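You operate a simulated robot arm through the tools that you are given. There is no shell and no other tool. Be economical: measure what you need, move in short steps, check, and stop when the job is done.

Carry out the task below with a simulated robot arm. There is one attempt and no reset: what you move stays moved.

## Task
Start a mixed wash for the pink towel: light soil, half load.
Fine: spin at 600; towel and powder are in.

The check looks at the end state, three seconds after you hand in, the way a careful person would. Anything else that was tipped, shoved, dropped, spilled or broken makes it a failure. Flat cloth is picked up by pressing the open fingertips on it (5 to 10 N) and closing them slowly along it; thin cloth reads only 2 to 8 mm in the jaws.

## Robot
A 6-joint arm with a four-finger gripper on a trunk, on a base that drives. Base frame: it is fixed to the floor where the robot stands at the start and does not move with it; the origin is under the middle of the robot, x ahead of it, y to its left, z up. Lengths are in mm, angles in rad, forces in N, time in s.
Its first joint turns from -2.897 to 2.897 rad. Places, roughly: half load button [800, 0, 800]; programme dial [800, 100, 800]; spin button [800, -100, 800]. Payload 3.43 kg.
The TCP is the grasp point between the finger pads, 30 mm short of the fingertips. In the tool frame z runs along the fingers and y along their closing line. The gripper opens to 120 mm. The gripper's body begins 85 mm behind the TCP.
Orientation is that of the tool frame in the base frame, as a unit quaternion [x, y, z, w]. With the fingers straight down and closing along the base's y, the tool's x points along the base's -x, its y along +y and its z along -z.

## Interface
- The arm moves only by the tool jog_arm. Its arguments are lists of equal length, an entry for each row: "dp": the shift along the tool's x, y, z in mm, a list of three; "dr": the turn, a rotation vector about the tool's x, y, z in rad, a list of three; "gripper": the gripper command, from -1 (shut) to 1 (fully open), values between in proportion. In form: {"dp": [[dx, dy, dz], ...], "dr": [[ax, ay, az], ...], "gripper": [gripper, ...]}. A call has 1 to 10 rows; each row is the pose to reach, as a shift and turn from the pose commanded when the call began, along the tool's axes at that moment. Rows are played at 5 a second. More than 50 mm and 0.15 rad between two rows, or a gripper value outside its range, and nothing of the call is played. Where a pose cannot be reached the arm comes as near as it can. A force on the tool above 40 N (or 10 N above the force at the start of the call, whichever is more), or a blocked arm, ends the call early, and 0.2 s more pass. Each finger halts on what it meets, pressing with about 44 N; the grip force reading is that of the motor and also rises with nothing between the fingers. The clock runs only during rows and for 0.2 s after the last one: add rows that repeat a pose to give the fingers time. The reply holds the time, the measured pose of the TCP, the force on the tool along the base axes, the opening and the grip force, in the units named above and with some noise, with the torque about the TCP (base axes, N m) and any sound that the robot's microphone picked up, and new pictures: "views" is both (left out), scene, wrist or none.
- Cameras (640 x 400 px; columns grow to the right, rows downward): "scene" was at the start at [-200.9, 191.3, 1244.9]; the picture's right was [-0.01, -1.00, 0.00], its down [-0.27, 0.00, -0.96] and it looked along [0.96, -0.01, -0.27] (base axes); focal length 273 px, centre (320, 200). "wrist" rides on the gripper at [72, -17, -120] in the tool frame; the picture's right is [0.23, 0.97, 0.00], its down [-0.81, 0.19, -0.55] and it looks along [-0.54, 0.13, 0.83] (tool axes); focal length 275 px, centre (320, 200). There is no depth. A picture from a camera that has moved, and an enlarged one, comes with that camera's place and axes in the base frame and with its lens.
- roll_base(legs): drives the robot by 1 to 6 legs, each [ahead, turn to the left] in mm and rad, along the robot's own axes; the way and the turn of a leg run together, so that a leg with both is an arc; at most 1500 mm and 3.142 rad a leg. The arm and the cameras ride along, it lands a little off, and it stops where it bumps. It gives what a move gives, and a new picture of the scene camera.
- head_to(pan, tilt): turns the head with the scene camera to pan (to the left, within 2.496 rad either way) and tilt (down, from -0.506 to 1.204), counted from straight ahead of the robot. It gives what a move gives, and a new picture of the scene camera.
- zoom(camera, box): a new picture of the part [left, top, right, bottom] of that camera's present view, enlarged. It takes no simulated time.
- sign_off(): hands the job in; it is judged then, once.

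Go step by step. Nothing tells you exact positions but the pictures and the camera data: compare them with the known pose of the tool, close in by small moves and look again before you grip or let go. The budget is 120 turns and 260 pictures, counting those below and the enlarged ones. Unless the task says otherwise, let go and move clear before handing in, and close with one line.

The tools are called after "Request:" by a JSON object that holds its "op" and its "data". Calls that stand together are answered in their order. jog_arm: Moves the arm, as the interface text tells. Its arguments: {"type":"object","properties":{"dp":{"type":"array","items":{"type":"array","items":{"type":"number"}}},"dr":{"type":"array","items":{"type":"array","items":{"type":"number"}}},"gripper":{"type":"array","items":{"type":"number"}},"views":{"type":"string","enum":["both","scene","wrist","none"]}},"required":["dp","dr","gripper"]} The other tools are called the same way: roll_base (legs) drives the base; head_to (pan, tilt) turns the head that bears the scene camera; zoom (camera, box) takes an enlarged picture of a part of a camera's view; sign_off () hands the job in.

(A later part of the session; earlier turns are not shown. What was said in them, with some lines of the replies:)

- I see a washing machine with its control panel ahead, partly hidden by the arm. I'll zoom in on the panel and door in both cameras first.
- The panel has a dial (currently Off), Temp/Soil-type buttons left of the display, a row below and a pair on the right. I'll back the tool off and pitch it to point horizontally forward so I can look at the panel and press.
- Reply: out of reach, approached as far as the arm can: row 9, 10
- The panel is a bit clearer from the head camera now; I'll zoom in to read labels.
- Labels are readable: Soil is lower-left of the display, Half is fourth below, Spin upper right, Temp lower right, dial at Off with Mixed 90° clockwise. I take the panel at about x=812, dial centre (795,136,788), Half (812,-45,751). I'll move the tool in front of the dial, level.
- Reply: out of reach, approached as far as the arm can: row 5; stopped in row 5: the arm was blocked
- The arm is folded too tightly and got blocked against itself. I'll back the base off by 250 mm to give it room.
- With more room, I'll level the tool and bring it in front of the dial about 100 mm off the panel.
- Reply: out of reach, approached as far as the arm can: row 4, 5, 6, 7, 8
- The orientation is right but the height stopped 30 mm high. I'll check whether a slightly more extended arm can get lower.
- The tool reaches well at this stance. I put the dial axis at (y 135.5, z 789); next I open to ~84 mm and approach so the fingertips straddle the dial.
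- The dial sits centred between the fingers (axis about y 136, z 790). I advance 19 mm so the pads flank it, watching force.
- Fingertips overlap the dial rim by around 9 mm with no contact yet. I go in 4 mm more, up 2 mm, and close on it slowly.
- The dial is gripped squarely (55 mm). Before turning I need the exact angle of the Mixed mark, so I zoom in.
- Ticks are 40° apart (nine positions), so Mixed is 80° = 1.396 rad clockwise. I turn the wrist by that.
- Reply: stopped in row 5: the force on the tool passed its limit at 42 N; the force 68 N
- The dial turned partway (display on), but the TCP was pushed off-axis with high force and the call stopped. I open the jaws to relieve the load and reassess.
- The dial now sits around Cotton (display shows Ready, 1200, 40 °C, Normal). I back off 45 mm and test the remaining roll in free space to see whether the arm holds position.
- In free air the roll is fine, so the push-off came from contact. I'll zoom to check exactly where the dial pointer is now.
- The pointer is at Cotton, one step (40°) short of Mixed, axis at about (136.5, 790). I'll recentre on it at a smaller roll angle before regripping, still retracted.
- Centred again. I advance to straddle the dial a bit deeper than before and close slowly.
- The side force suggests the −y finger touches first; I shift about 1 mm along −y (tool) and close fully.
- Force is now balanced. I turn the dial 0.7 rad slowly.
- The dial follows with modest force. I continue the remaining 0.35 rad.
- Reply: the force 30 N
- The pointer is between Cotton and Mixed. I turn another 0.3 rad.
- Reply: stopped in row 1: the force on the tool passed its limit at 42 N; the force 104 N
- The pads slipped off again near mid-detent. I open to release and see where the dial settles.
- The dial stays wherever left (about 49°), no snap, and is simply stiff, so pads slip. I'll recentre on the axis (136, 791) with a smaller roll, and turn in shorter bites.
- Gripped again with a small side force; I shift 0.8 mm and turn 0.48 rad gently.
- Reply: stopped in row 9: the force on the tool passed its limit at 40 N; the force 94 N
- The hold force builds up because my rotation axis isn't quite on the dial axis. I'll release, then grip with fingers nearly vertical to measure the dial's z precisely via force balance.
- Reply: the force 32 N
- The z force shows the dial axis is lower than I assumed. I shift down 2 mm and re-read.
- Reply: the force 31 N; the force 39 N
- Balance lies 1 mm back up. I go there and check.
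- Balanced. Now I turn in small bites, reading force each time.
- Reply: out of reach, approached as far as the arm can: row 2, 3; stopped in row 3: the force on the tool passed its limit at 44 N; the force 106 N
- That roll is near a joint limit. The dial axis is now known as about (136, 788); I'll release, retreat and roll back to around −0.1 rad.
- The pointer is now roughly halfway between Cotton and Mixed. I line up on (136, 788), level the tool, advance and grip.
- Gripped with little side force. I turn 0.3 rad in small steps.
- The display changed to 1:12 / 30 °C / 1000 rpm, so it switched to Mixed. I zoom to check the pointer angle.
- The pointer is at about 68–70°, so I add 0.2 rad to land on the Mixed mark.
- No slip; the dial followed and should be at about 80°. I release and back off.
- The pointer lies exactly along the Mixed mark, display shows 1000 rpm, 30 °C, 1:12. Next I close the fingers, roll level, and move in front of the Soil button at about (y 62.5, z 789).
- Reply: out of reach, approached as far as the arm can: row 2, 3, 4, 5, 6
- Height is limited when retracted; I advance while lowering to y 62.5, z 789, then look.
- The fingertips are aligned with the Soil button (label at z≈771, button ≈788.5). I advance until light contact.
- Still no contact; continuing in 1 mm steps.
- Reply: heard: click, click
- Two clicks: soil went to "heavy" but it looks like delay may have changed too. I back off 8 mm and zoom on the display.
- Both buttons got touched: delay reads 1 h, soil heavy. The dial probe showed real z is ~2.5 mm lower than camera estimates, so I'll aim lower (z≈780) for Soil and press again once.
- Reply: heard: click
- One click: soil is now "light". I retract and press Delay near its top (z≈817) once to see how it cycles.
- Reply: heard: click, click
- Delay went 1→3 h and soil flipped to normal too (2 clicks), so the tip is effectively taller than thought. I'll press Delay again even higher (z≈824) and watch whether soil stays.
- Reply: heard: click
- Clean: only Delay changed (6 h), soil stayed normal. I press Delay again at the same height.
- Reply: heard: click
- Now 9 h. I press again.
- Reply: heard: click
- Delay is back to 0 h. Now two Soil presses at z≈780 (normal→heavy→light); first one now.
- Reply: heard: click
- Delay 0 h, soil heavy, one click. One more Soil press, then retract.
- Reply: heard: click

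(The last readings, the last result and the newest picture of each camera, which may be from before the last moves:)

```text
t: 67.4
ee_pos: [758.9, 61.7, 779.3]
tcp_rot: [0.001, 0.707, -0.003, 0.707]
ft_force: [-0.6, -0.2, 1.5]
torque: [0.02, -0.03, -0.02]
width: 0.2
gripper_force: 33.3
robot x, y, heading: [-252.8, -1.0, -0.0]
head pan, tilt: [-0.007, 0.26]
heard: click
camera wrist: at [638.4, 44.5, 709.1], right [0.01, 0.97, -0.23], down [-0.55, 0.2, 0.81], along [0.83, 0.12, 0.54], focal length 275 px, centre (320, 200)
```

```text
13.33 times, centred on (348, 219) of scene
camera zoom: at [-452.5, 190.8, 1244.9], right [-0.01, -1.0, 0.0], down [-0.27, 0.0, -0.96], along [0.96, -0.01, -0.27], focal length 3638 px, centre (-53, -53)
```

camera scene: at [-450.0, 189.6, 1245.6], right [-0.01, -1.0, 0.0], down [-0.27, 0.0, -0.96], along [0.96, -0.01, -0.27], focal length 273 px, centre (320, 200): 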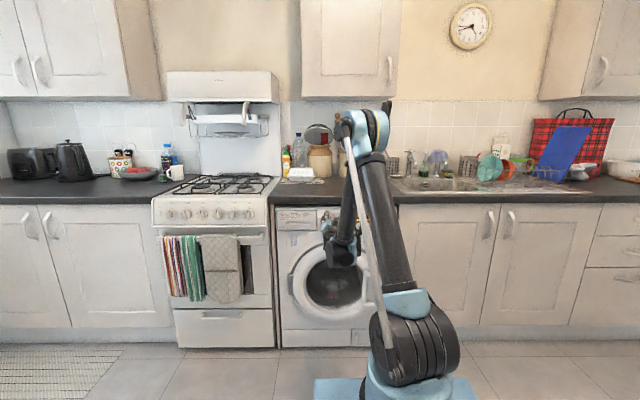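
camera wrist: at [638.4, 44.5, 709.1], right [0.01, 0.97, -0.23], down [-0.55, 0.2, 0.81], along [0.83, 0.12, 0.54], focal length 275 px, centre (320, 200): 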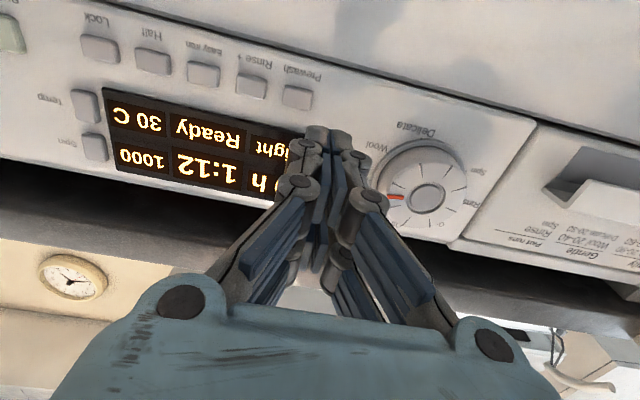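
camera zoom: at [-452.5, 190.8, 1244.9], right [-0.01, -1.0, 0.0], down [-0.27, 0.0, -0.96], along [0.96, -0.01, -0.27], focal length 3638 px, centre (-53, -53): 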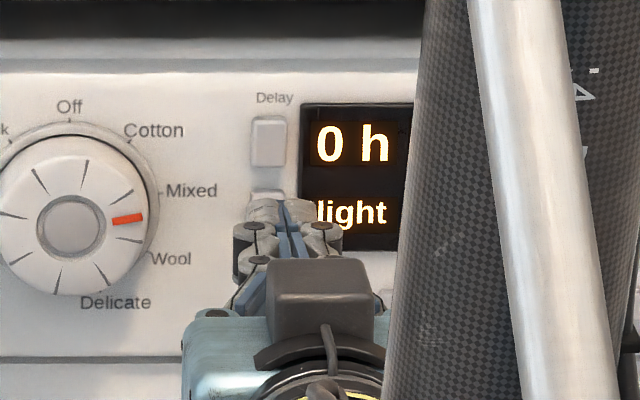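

Soil is light, delay 0 h. Now I move to the Spin button at about (y −87, z 824 to stay off Temp).

Request:
{"op": "jog_arm", "data": {"dp": [[-15, 0, 0], [-30, 0, 0], [-45, -20, 0], [-45, -55, 0], [-45, -90, 0], [-45, -125, 0], [-45, -149, 0], [-45, -149, 0]], "dr": [[0, 0, 0], [0, 0, 0], [0, 0, 0], [0, 0, 0], [0, 0, 0], [0, 0, 0], [0, 0, 0], [0, 0, 0]], "gripper": [-1, -1, -1, -1, -1, -1, -1, -1], "views": "both"}}

```text
t: 69.2
ee_pos: [756.5, -88.9, 824.5]
tcp_rot: [0.0, 0.707, -0.003, 0.707]
ft_force: [-0.9, 0.1, -0.8]
torque: [-0.01, 0.01, 0.0]
width: 0.1
gripper_force: 33.1
robot x, y, heading: [-256.4, 1.4, 0.004]
head pan, tilt: [-0.007, 0.26]
camera scene: at [-452.6, 190.7, 1244.9], right [-0.01, -1.0, 0.0], down [-0.27, 0.0, -0.96], along [0.96, -0.01, -0.27], focal length 273 px, centre (320, 200)
camera wrist: at [636.0, -106.5, 753.6], right [0.01, 0.97, -0.23], down [-0.55, 0.2, 0.81], along [0.83, 0.12, 0.54], focal length 275 px, centre (320, 200)
```

scene: 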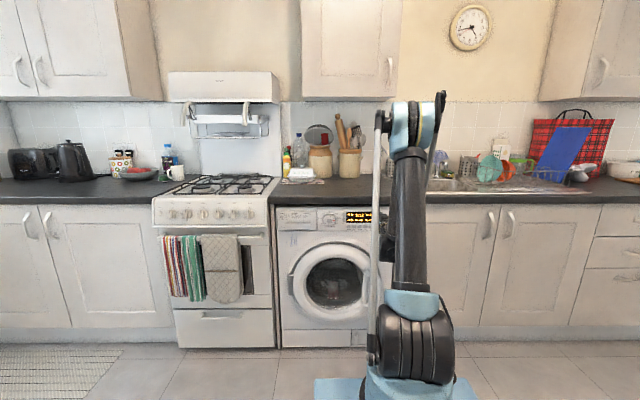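
wrist: 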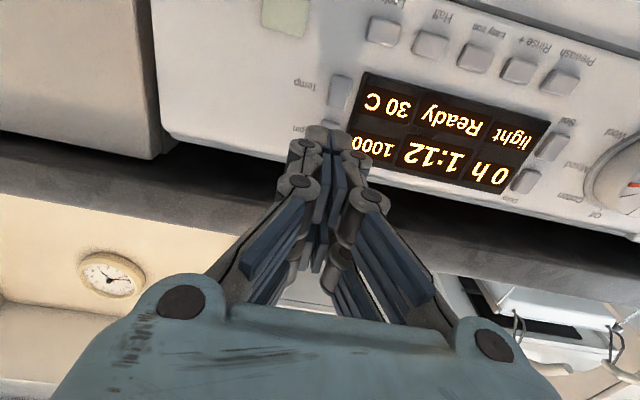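

Aligned. I press Spin once.

Request:
{"op": "jog_arm", "data": {"dp": [[0, 1, 12], [0, 1, 22], [0, 1, 26], [0, 1, 28], [0, 1, 29.5], [0, 1, 20], [0, 1, 15]], "dr": [[0, 0, 0], [0, 0, 0], [0, 0, 0], [0, 0, 0], [0, 0, 0], [0, 0, 0], [0, 0, 0]], "gripper": [-1, -1, -1, -1, -1, -1, -1], "views": "wrist"}}

```text
t: 70.8
ee_pos: [771.6, -87.1, 825.1]
tcp_rot: [0.001, 0.707, -0.002, 0.707]
ft_force: [0.1, 0.3, 0.0]
torque: [0.0, 0.0, -0.02]
width: 0.0
gripper_force: 33.9
robot x, y, heading: [-248.3, 0.9, 0.003]
head pan, tilt: [-0.007, 0.26]
heard: click
camera wrist: at [650.8, -104.0, 754.3], right [0.01, 0.97, -0.23], down [-0.55, 0.2, 0.81], along [0.83, 0.12, 0.54], focal length 275 px, centre (320, 200)
```

wrist: 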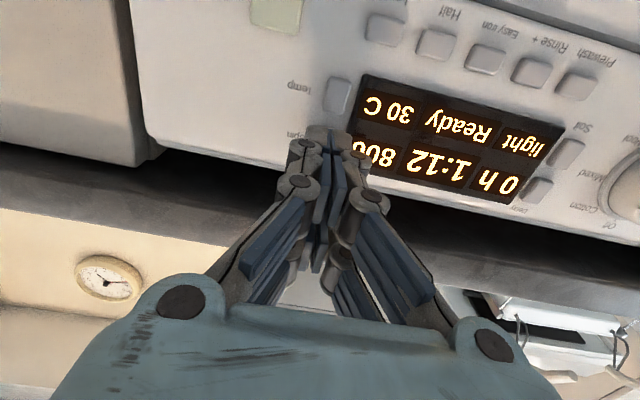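

Spin is 800 now; one more press should give 600.

Request:
{"op": "jog_arm", "data": {"dp": [[0, 0, 7], [0, 0, 11], [0, 0, 13], [0, 0, 14.5], [0, 0, 5], [0, 0, -12]], "dr": [[0, 0, 0], [0, 0, 0], [0, 0, 0], [0, 0, 0], [0, 0, 0], [0, 0, 0]], "gripper": [-1, -1, -1, -1, -1, -1], "views": "wrist"}}

Request:
{"op": "zoom", "data": {"camera": "wrist", "box": [300, 40, 580, 215]}}

```text
t: 72.2
ee_pos: [759.3, -86.6, 824.5]
tcp_rot: [0.0, 0.707, -0.003, 0.707]
ft_force: [0.1, 0.2, 0.3]
torque: [-0.02, -0.02, 0.01]
width: 0.0
gripper_force: 33.8
robot x, y, heading: [-253.2, 1.1, 0.003]
head pan, tilt: [-0.007, 0.26]
heard: click
camera wrist: at [639.1, -103.8, 754.5], right [0.01, 0.97, -0.23], down [-0.55, 0.2, 0.81], along [0.83, 0.12, 0.54], focal length 275 px, centre (320, 200)
```

wrist: 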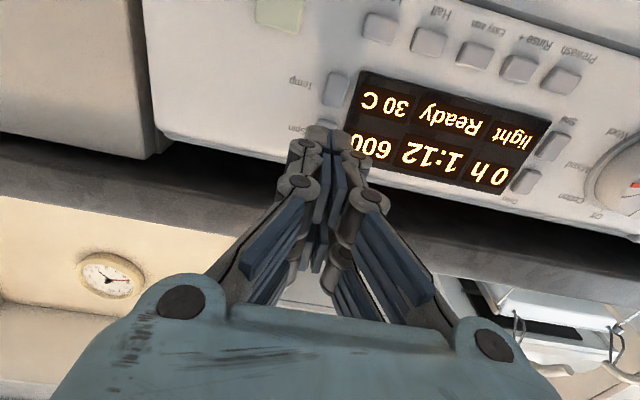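

```text
2.29 times, centred on (440, 128) of wrist
camera zoom: at [639.1, -103.8, 754.5], right [0.01, 0.97, -0.23], down [-0.55, 0.2, 0.81], along [0.83, 0.12, 0.54], focal length 629 px, centre (46, 366)
```

zoom: 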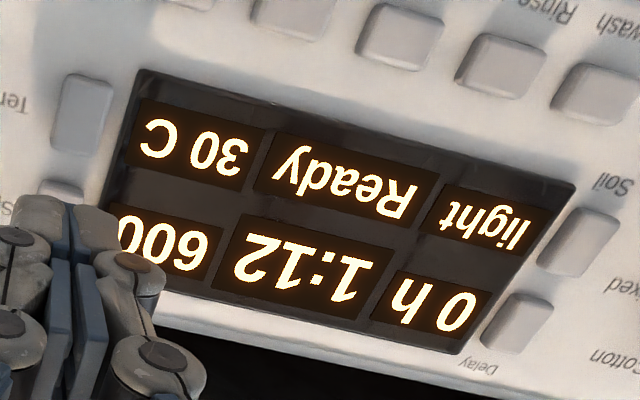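

Display: spin 600, light, 0 h, 30 °C, Ready. Half is lower (y≈−45, z≈750), outside the reach height at this stance, so I back the base off 80 mm first.

Request:
{"op": "roll_base", "data": {"legs": [[-80, 0]]}}

```text
t: 73.2
ee_pos: [681.1, -87.2, 825.2]
tcp_rot: [0.001, 0.707, -0.004, 0.707]
ft_force: [1.4, 1.0, 0.2]
torque: [0.02, 0.02, -0.06]
width: 0.1
gripper_force: 33.0
robot x, y, heading: [-334.4, -0.6, -0.001]
head pan, tilt: [-0.007, 0.26]
camera scene: at [-532.2, 190.7, 1244.9], right [-0.01, -1.0, 0.0], down [-0.27, 0.0, -0.96], along [0.96, -0.01, -0.27], focal length 273 px, centre (320, 200)
```

scene: 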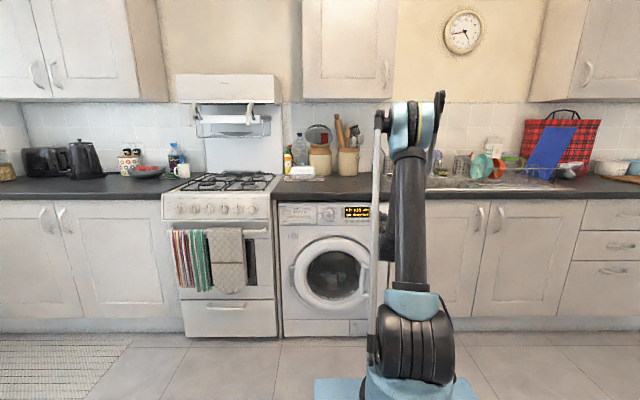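

Request:
{"op": "jog_arm", "data": {"dp": [[0, 8, 30], [0, 20, 60], [15, 30, 72], [35, 42, 72], [55, 42, 72], [75, 42, 72], [75, 42, 72]], "dr": [[0, 0, 0], [0, 0, 0], [0, 0, 0], [0, 0, 0], [0, 0, 0], [0, 0, 0], [0, 0, 0]], "gripper": [-1, -1, -1, -1, -1, -1, -1], "views": "both"}}

Request:
{"op": "zoom", "data": {"camera": "wrist", "box": [220, 90, 420, 215]}}

```text
t: 74.8
ee_pos: [741.5, -48.1, 763.2]
tcp_rot: [0.001, 0.704, -0.003, 0.71]
ft_force: [0.6, -0.9, 0.2]
torque: [-0.01, 0.0, 0.03]
width: 0.2
gripper_force: 33.3
robot x, y, heading: [-334.5, 0.0, 0.001]
head pan, tilt: [-0.007, 0.26]
camera scene: at [-532.1, 190.7, 1244.9], right [-0.01, -1.0, 0.0], down [-0.27, 0.0, -0.96], along [0.96, -0.01, -0.27], focal length 273 px, centre (320, 200)
camera wrist: at [622.0, -64.5, 691.6], right [0.01, 0.97, -0.23], down [-0.56, 0.2, 0.81], along [0.83, 0.12, 0.54], focal length 275 px, centre (320, 200)
```

scene: 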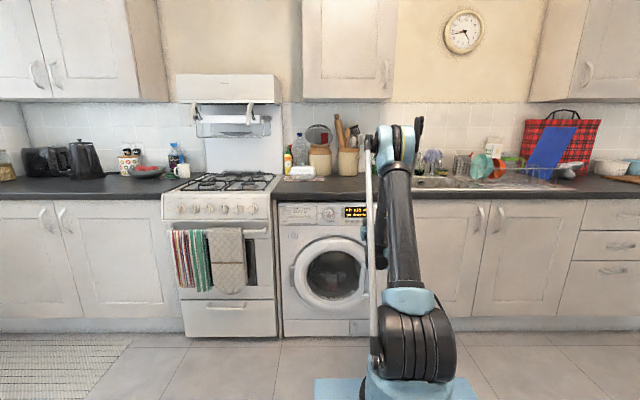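
wrist: 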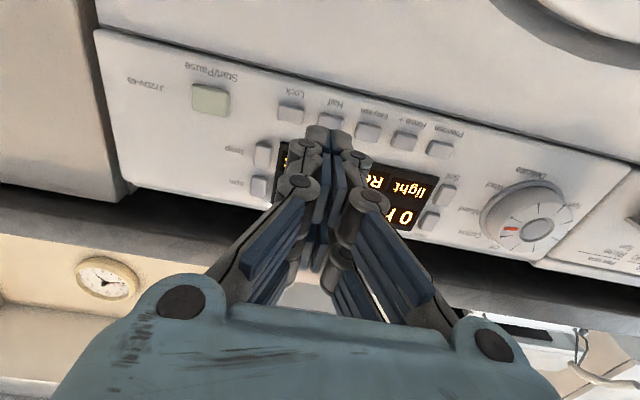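

```text
3.20 times, centred on (320, 152) of wrist
camera zoom: at [622.0, -64.5, 691.6], right [0.01, 0.97, -0.23], down [-0.56, 0.2, 0.81], along [0.83, 0.12, 0.54], focal length 881 px, centre (320, 352)
```

zoom: 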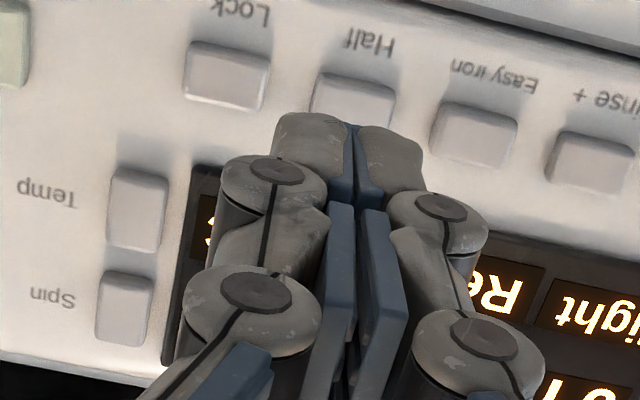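

Half is centred at about y −45.4, z 749 with neighbours 28 mm away; closed fingers (≈28 mm wide, spreading on contact) would be tight. I'll open to 104 mm and use only the −y finger, the other finger landing over blank panel at y≈70.

Request:
{"op": "jog_arm", "data": {"dp": [[0, 20, 0], [0, 40, 5], [6, 61, 10], [12, 61, 13], [15, 61, 13], [15, 61, 13]], "dr": [[0, 0, 0], [0, 0, 0], [0, 0.004, 0], [0, 0.008, 0], [0, 0.008, 0], [0, 0.008, 0]], "gripper": [-0.2, 0.4, 0.733, 0.733, 0.733, 0.733], "views": "wrist"}}

Request:
{"op": "zoom", "data": {"camera": "wrist", "box": [140, 60, 380, 210]}}

```text
t: 76.2
ee_pos: [757.3, 19.4, 749.2]
tcp_rot: [-0.012, 0.707, -0.017, 0.707]
ft_force: [0.6, -0.5, 0.0]
torque: [0.22, -0.01, -0.02]
width: 104.5
gripper_force: 0.0
out of reach, approached as far as the arm can: row 2, 3, 4, 5
robot x, y, heading: [-330.0, 1.0, 0.0]
head pan, tilt: [-0.007, 0.26]
camera wrist: at [635.9, 0.4, 679.2], right [0.01, 0.96, -0.27], down [-0.55, 0.23, 0.8], along [0.83, 0.14, 0.53], focal length 275 px, centre (320, 200)
```

wrist: 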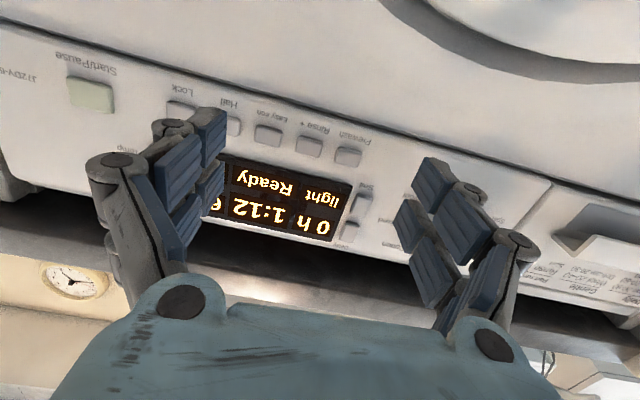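

```text
2.67 times, centred on (260, 135) of wrist
camera zoom: at [635.9, 0.4, 679.2], right [0.01, 0.96, -0.27], down [-0.55, 0.23, 0.8], along [0.83, 0.14, 0.53], focal length 734 px, centre (480, 373)
```

zoom: 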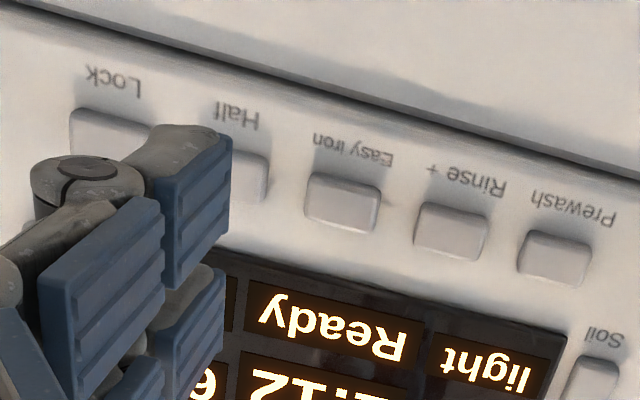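

The open finger is near Half but needs to shift ~5.5 mm toward −y; small roll fix as well.

Request:
{"op": "jog_arm", "data": {"dp": [[0, -3, 0], [0, -5.5, 0], [0, -5.5, 0], [0, -5.5, 0]], "dr": [[-0.003, 0, 0.02], [-0.007, 0, 0.04], [-0.007, 0, 0.04], [-0.007, 0, 0.04]], "gripper": [0.733, 0.733, 0.733, 0.733], "views": "wrist"}}

Request:
{"op": "zoom", "data": {"camera": "wrist", "box": [140, 60, 380, 210]}}

```text
t: 77.2
ee_pos: [756.4, 14.1, 748.1]
tcp_rot: [0.015, 0.708, 0.012, 0.706]
ft_force: [0.1, 0.2, 0.2]
torque: [-0.02, 0.02, 0.04]
width: 104.1
gripper_force: 0.0
robot x, y, heading: [-330.4, -1.9, -0.001]
head pan, tilt: [-0.007, 0.26]
camera wrist: at [635.8, -0.7, 677.7], right [0.0, 0.98, -0.19], down [-0.55, 0.16, 0.82], along [0.83, 0.1, 0.54], focal length 275 px, centre (320, 200)
```

wrist: 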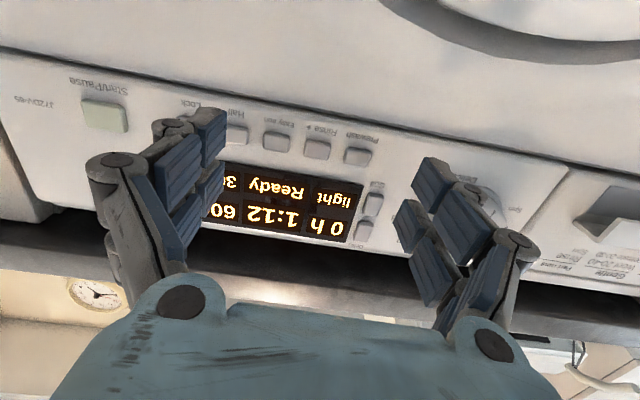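

```text
2.67 times, centred on (260, 135) of wrist
camera zoom: at [635.8, -0.7, 677.7], right [0.0, 0.98, -0.19], down [-0.55, 0.16, 0.82], along [0.83, 0.1, 0.54], focal length 734 px, centre (480, 373)
```

zoom: 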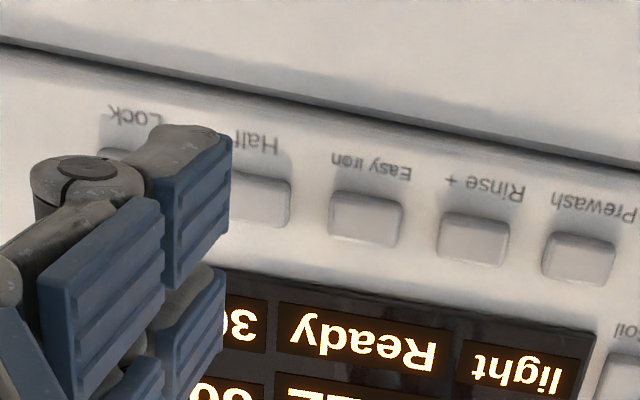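

Looks nearly right; I nudge +2 mm in y, undo the small roll, and press forward gently.

Request:
{"op": "jog_arm", "data": {"dp": [[0, 2, 0], [0, 2, 12], [0, 2, 20], [0, 2, 24]], "dr": [[0, 0, -0.036], [0, 0, -0.036], [0, 0, -0.036], [0, 0, -0.036]], "gripper": [0.733, 0.733, 0.733, 0.733], "views": "wrist"}}

Request:
{"op": "zoom", "data": {"camera": "wrist", "box": [100, 60, 340, 210]}}

```text
t: 78.2
ee_pos: [780.4, 15.0, 746.8]
tcp_rot: [0.0, 0.708, 0.0, 0.707]
ft_force: [-0.7, 0.3, -0.3]
torque: [0.01, 0.0, 0.0]
width: 103.9
gripper_force: 0.1
robot x, y, heading: [-328.4, -0.1, 0.001]
head pan, tilt: [-0.007, 0.26]
camera wrist: at [659.8, -1.0, 677.6], right [0.0, 0.97, -0.23], down [-0.55, 0.19, 0.81], along [0.83, 0.12, 0.54], focal length 275 px, centre (320, 200)
```

wrist: 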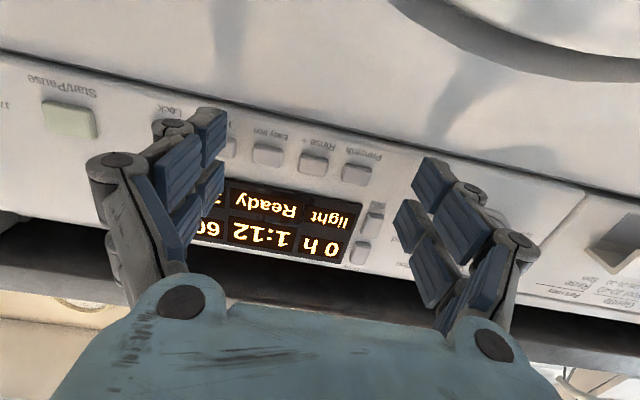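

```text
2.67 times, centred on (220, 135) of wrist
camera zoom: at [659.8, -1.0, 677.6], right [0.0, 0.97, -0.23], down [-0.55, 0.19, 0.81], along [0.83, 0.12, 0.54], focal length 734 px, centre (587, 373)
```

zoom: 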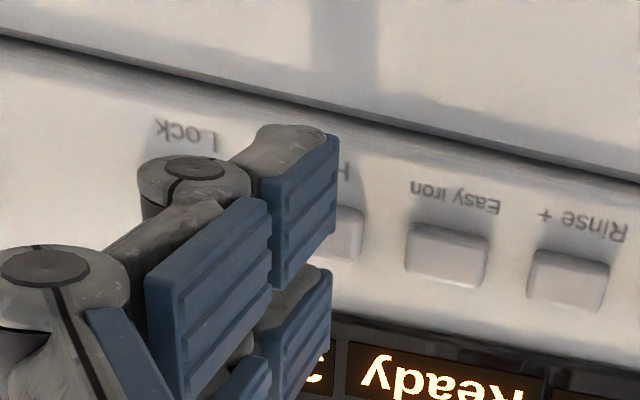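

The finger is still biased toward Lock; I shift +4 mm in y and then press in 1 mm steps.

Request:
{"op": "jog_arm", "data": {"dp": [[0, 4, 0], [0, 4, 2], [0, 4, 3.5], [0, 4, 5]], "dr": [[0, 0, 0], [0, 0, 0], [0, 0, 0], [0, 0, 0]], "gripper": [0.733, 0.733, 0.733, 0.733], "views": "wrist"}}

Request:
{"op": "zoom", "data": {"camera": "wrist", "box": [100, 60, 340, 210]}}

```text
t: 79.2
ee_pos: [784.6, 17.7, 748.1]
tcp_rot: [0.0, 0.708, 0.0, 0.706]
ft_force: [-0.3, 1.0, 0.7]
torque: [0.0, -0.02, 0.01]
width: 104.2
gripper_force: 0.1
robot x, y, heading: [-330.3, -1.5, -0.001]
head pan, tilt: [-0.007, 0.26]
camera wrist: at [664.7, 1.8, 678.0], right [0.0, 0.97, -0.23], down [-0.55, 0.19, 0.81], along [0.83, 0.13, 0.54], focal length 275 px, centre (320, 200)
```

wrist: 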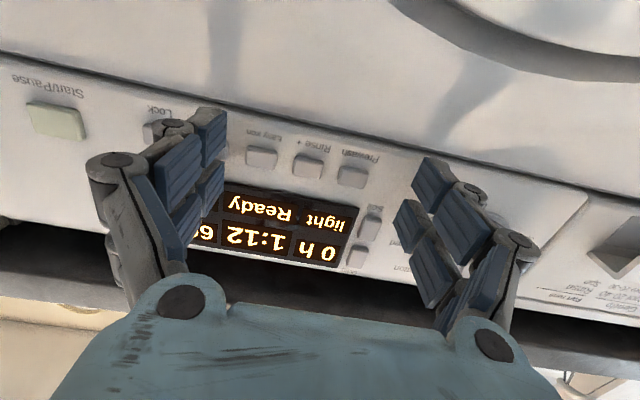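

```text
2.67 times, centred on (220, 135) of wrist
camera zoom: at [664.7, 1.8, 678.0], right [0.0, 0.97, -0.23], down [-0.55, 0.19, 0.81], along [0.83, 0.13, 0.54], focal length 734 px, centre (587, 373)
```

zoom: 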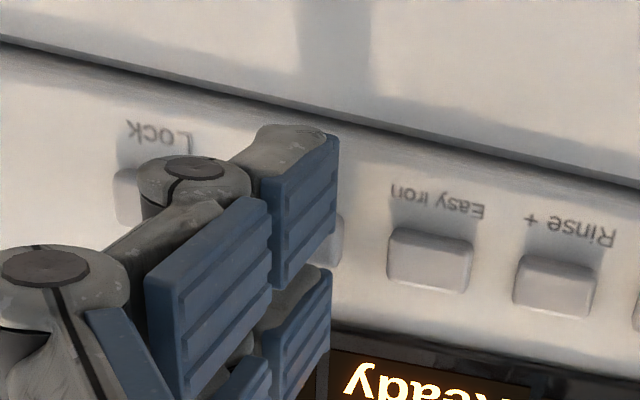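

Now centred on Half. Continuing forward in 1 mm steps.

Request:
{"op": "jog_arm", "data": {"dp": [[0, 0, 1], [0, 0, 2], [0, 0, 2.5], [0, 0, 2.5]], "dr": [[0, 0, 0], [0, 0, 0], [0, 0, 0], [0, 0, 0]], "gripper": [0.733, 0.733, 0.733, 0.733], "views": "wrist"}}

```text
t: 80.2
ee_pos: [787.8, 17.8, 747.8]
tcp_rot: [0.002, 0.707, -0.002, 0.707]
ft_force: [0.6, 0.1, 0.1]
torque: [-0.03, -0.02, -0.02]
width: 104.2
gripper_force: 0.1
robot x, y, heading: [-329.7, -1.0, 0.002]
head pan, tilt: [-0.007, 0.26]
camera wrist: at [666.9, 1.8, 678.4], right [0.0, 0.97, -0.23], down [-0.55, 0.19, 0.81], along [0.83, 0.13, 0.54], focal length 275 px, centre (320, 200)
```

wrist: 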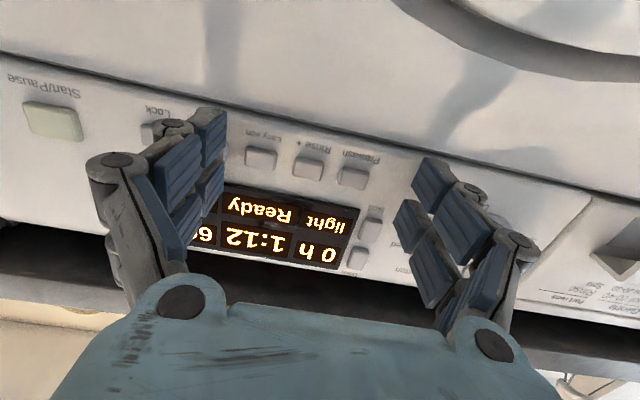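

Request:
{"op": "jog_arm", "data": {"dp": [[0, 0, 1], [0, 0, 2], [0, 0, 3], [0, 0, 3]], "dr": [[0, 0, 0], [0, 0, 0], [0, 0, 0], [0, 0, 0]], "gripper": [0.733, 0.733, 0.733, 0.733], "views": "wrist"}}

```text
t: 81.2
ee_pos: [791.6, 19.1, 748.2]
tcp_rot: [0.001, 0.707, -0.001, 0.707]
ft_force: [-0.7, -0.2, -0.3]
torque: [-0.02, 0.01, 0.01]
width: 103.9
gripper_force: 0.1
robot x, y, heading: [-327.1, -3.0, 0.001]
head pan, tilt: [-0.007, 0.26]
camera wrist: at [670.6, 1.7, 678.5], right [0.0, 0.97, -0.23], down [-0.55, 0.19, 0.81], along [0.83, 0.13, 0.54], focal length 275 px, centre (320, 200)
```

wrist: 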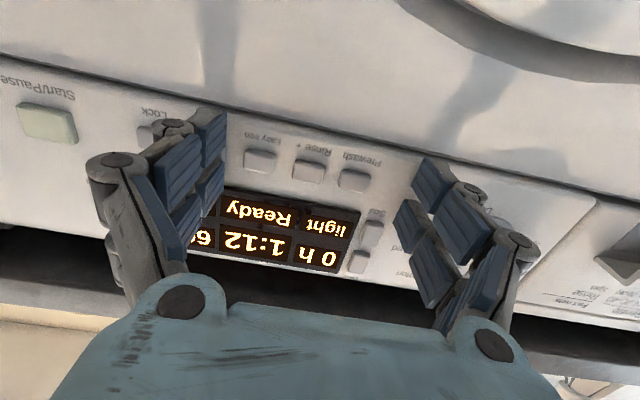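

Request:
{"op": "jog_arm", "data": {"dp": [[0, 0, 1], [0, 0, 2], [0, 0, 3], [0, 0, 4], [0, 0, 4]], "dr": [[0, 0, 0], [0, 0, 0], [0, 0, 0], [0, 0, 0], [0, 0, 0]], "gripper": [0.733, 0.733, 0.733, 0.733, 0.733], "views": "wrist"}}

Request:
{"op": "zoom", "data": {"camera": "wrist", "box": [100, 60, 340, 210]}}

```text
t: 82.4
ee_pos: [794.5, 18.6, 748.5]
tcp_rot: [0.0, 0.707, 0.0, 0.707]
ft_force: [-2.3, -0.4, -0.2]
torque: [0.01, -0.03, -0.1]
width: 105.0
gripper_force: 0.8
robot x, y, heading: [-333.4, -1.2, -0.001]
head pan, tilt: [-0.007, 0.26]
heard: click
camera wrist: at [674.5, 1.8, 678.5], right [0.0, 0.97, -0.23], down [-0.55, 0.19, 0.81], along [0.83, 0.13, 0.54], focal length 275 px, centre (320, 200)
```

wrist: 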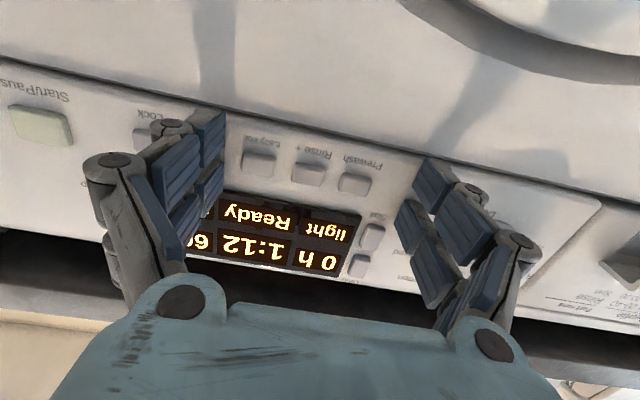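

```text
2.67 times, centred on (220, 135) of wrist
camera zoom: at [674.5, 1.8, 678.5], right [0.0, 0.97, -0.23], down [-0.55, 0.19, 0.81], along [0.83, 0.13, 0.54], focal length 734 px, centre (587, 373)
```

zoom: 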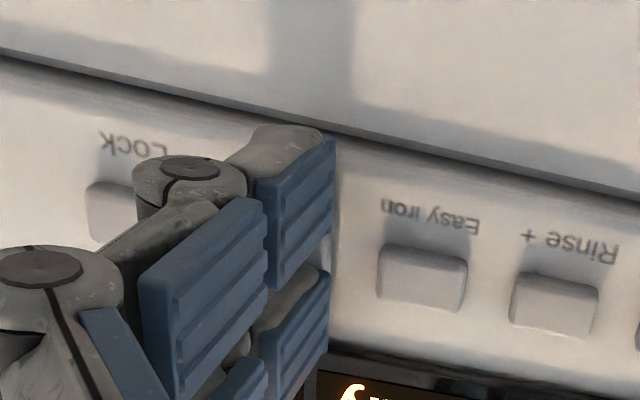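

One click heard. I retract and look at the whole panel to confirm Half lit.

Request:
{"op": "jog_arm", "data": {"dp": [[0, 0, -15], [0, 0, -35], [0, 0, -35]], "dr": [[0, 0, 0], [0, 0, 0], [0, 0, 0]], "gripper": [0.733, 0.733, 0.733], "views": "wrist"}}

Request:
{"op": "zoom", "data": {"camera": "wrist", "box": [60, 60, 380, 260]}}

Request:
{"op": "zoom", "data": {"camera": "scene", "box": [310, 195, 406, 255]}}

```text
t: 83.2
ee_pos: [760.5, 18.6, 747.3]
tcp_rot: [0.001, 0.707, -0.001, 0.707]
ft_force: [-0.8, -1.1, -0.6]
torque: [0.03, 0.0, 0.02]
width: 104.1
gripper_force: 0.1
robot x, y, heading: [-334.1, -1.7, 0.003]
head pan, tilt: [-0.007, 0.26]
camera wrist: at [639.6, 2.3, 677.9], right [0.0, 0.97, -0.23], down [-0.55, 0.19, 0.81], along [0.83, 0.13, 0.54], focal length 275 px, centre (320, 200)
```

wrist: 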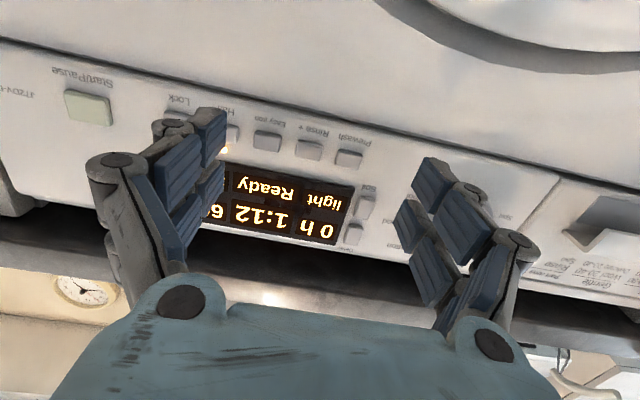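

```text
2.00 times, centred on (220, 160) of wrist
camera zoom: at [639.6, 2.3, 677.9], right [0.0, 0.97, -0.23], down [-0.55, 0.19, 0.81], along [0.83, 0.13, 0.54], focal length 551 px, centre (520, 280)
```

zoom: 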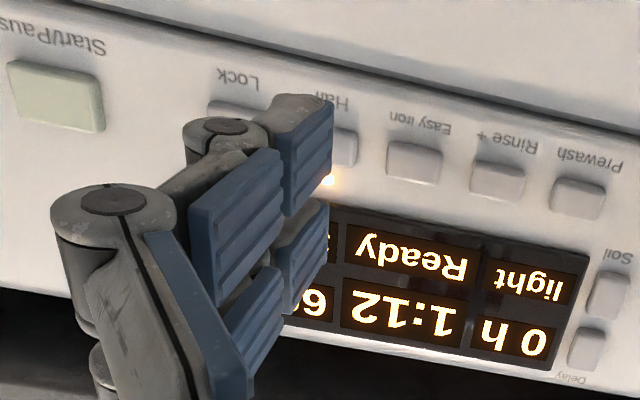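

```text
6.67 times, centred on (358, 225) of scene
camera zoom: at [-532.1, 190.7, 1244.9], right [-0.01, -1.0, 0.0], down [-0.27, 0.0, -0.96], along [0.96, -0.01, -0.27], focal length 1819 px, centre (67, 33)
```

zoom: 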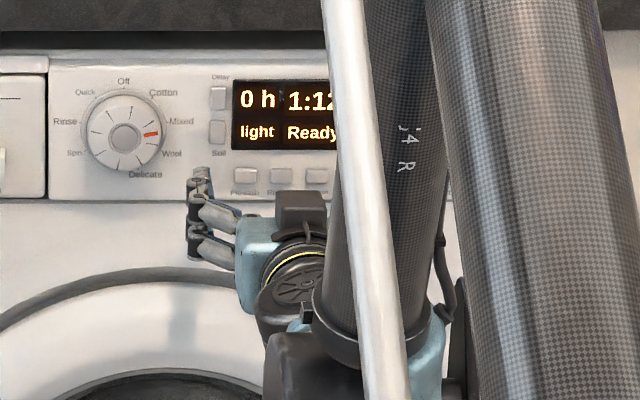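

An LED glows beside Half. Next I close the fingers and move in front of Start/Pause (y≈−125, z≈754), checking the full panel before pressing.

Request:
{"op": "jog_arm", "data": {"dp": [[0, -20, -5], [-6, -45, -5], [-6, -75, -5], [-6, -105, -5], [-6, -130, -4], [-6, -143.5, -4], [-6, -143.5, -4]], "dr": [[0, 0, 0], [0, 0, 0], [0, 0, 0], [0, 0, 0], [0, 0, 0], [0, 0, 0], [0, 0, 0]], "gripper": [-1, -1, -1, -1, -1, -1, -1], "views": "wrist"}}

Request:
{"op": "zoom", "data": {"camera": "wrist", "box": [280, 80, 600, 280]}}

Request:
{"op": "zoom", "data": {"camera": "scene", "box": [310, 195, 406, 255]}}

```text
t: 84.8
ee_pos: [756.7, -127.0, 753.9]
tcp_rot: [0.0, 0.705, 0.001, 0.709]
ft_force: [0.9, 0.6, -0.5]
torque: [0.0, 0.0, 0.04]
width: 0.0
gripper_force: 33.1
robot x, y, heading: [-330.6, -0.2, -0.001]
head pan, tilt: [-0.007, 0.26]
camera wrist: at [636.6, -144.2, 683.8], right [0.0, 0.97, -0.23], down [-0.56, 0.19, 0.81], along [0.83, 0.13, 0.54], focal length 275 px, centre (320, 200)
```

wrist: 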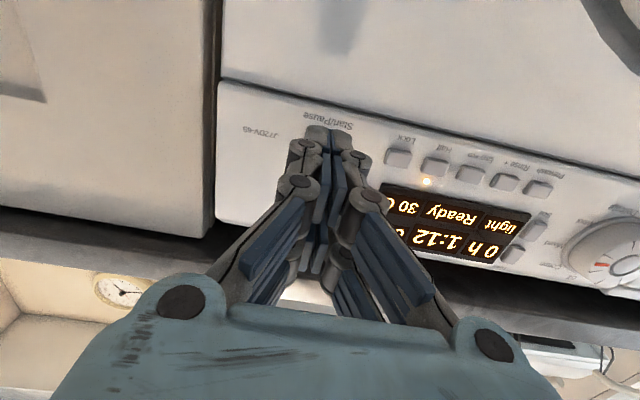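

```text
2.00 times, centred on (440, 180) of wrist
camera zoom: at [636.6, -144.2, 683.8], right [0.0, 0.97, -0.23], down [-0.56, 0.19, 0.81], along [0.83, 0.13, 0.54], focal length 551 px, centre (80, 240)
```

zoom: 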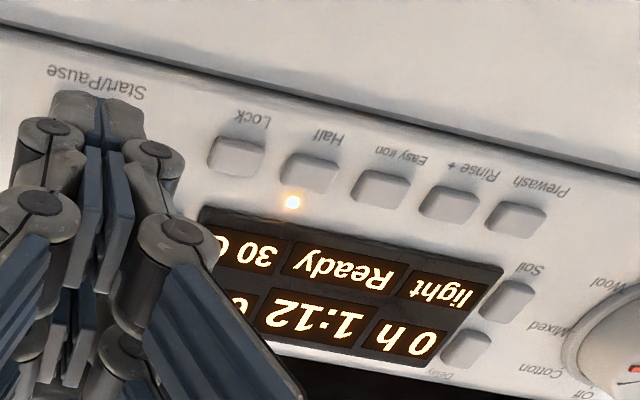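

```text
6.67 times, centred on (358, 225) of scene
camera zoom: at [-532.1, 190.7, 1244.9], right [-0.01, -1.0, 0.0], down [-0.27, 0.0, -0.96], along [0.96, -0.01, -0.27], focal length 1819 px, centre (67, 33)
```

zoom: 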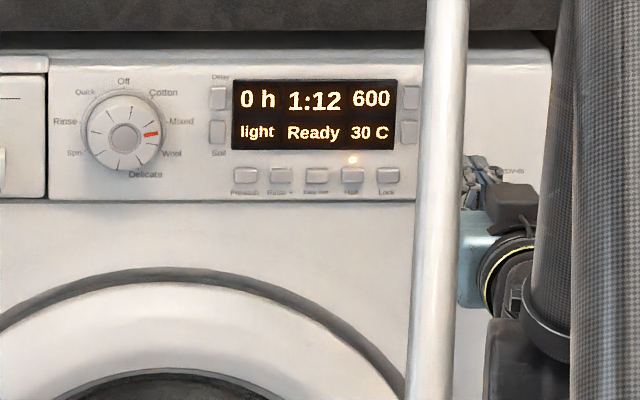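

Everything reads right: Mixed, 0 h, light, 600, only Half lit. I press Start/Pause.

Request:
{"op": "jog_arm", "data": {"dp": [[0, 1.5, 12], [0, 1.5, 22], [0, 1.5, 26], [0, 1.5, 28], [0, 1.5, 29.5], [0, 1.5, 20], [0, 1.5, 0]], "dr": [[0, 0, 0], [0, 0, 0], [0, 0, 0], [0, 0, 0], [0, 0, 0], [0, 0, 0], [0, 0, 0]], "gripper": [-1, -1, -1, -1, -1, -1, -1], "views": "wrist"}}

Request:
{"op": "zoom", "data": {"camera": "scene", "box": [270, 190, 414, 280]}}

```text
t: 86.4
ee_pos: [756.4, -126.5, 754.2]
tcp_rot: [0.001, 0.706, 0.0, 0.708]
ft_force: [0.1, 0.5, -0.6]
torque: [-0.04, -0.03, 0.04]
width: 0.0
gripper_force: 33.7
robot x, y, heading: [-331.9, 2.9, 0.002]
head pan, tilt: [-0.007, 0.26]
heard: click
camera wrist: at [635.4, -143.8, 683.0], right [0.0, 0.97, -0.23], down [-0.56, 0.19, 0.81], along [0.83, 0.13, 0.54], focal length 275 px, centre (320, 200)
```

wrist: 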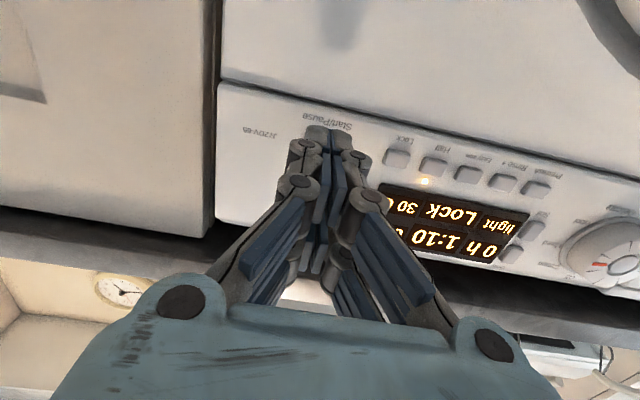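

```text
4.44 times, centred on (342, 235) of scene
camera zoom: at [-532.0, 190.7, 1245.0], right [-0.01, -1.0, 0.0], down [-0.27, 0.0, -0.96], along [0.96, -0.01, -0.27], focal length 1212 px, centre (222, 44)
```

zoom: 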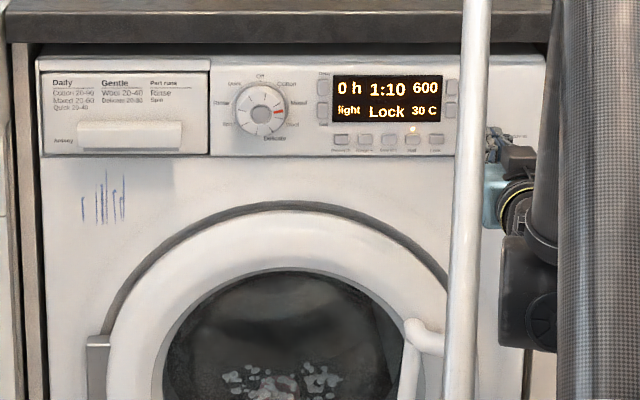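

It shows "Lock" and 1:10, so the door is locking. I move clear and check that it runs.

Request:
{"op": "jog_arm", "data": {"dp": [[0, 0, -20], [-10, 0, -40], [-25, 0, -60], [-40, 0, -80], [-40, 0, -80], [-40, 0, -80], [-40, 0, -80], [-40, 0, -80]], "dr": [[0, 0, 0], [0, 0, 0], [0, 0, 0], [0, 0, 0], [0, 0, 0], [0, 0, 0], [0, 0, 0], [0, 0, 0]], "gripper": [-1, -1, -1, -1, -1, -1, -1, -1], "views": "none"}}

Request:
{"op": "zoom", "data": {"camera": "scene", "box": [270, 190, 414, 280]}}

```text
t: 88.2
ee_pos: [675.4, -128.9, 792.8]
tcp_rot: [0.0, 0.704, 0.0, 0.71]
ft_force: [-0.2, -0.2, -0.2]
torque: [0.0, 0.03, -0.01]
width: 0.0
gripper_force: 33.2
robot x, y, heading: [-331.1, -2.0, 0.0]
head pan, tilt: [-0.007, 0.26]
```

```text
4.44 times, centred on (342, 235) of scene
camera zoom: at [-532.1, 190.7, 1244.9], right [-0.01, -1.0, 0.0], down [-0.27, 0.0, -0.96], along [0.96, -0.01, -0.27], focal length 1212 px, centre (222, 44)
```

zoom: 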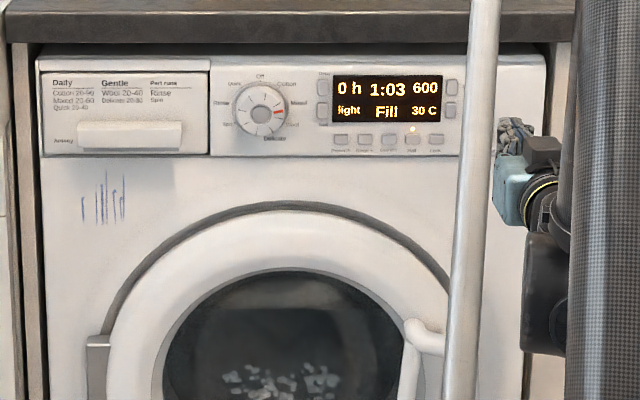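

The display shows "Fill", 1:03 counting down, light soil, 600 spin, Half lit and the dial on Mixed. The arm is clear of the machine, so I'm handing in.

Request:
{"op": "sign_off", "data": {}}

```text
The job is handed in.
```

The mixed wash for the pink towel is running: light soil, half load and 600 spin, at the programme's default 30 °C. While pressing Soil I bumped Delay by mistake, and I set it back to 0 h before pressing Start.
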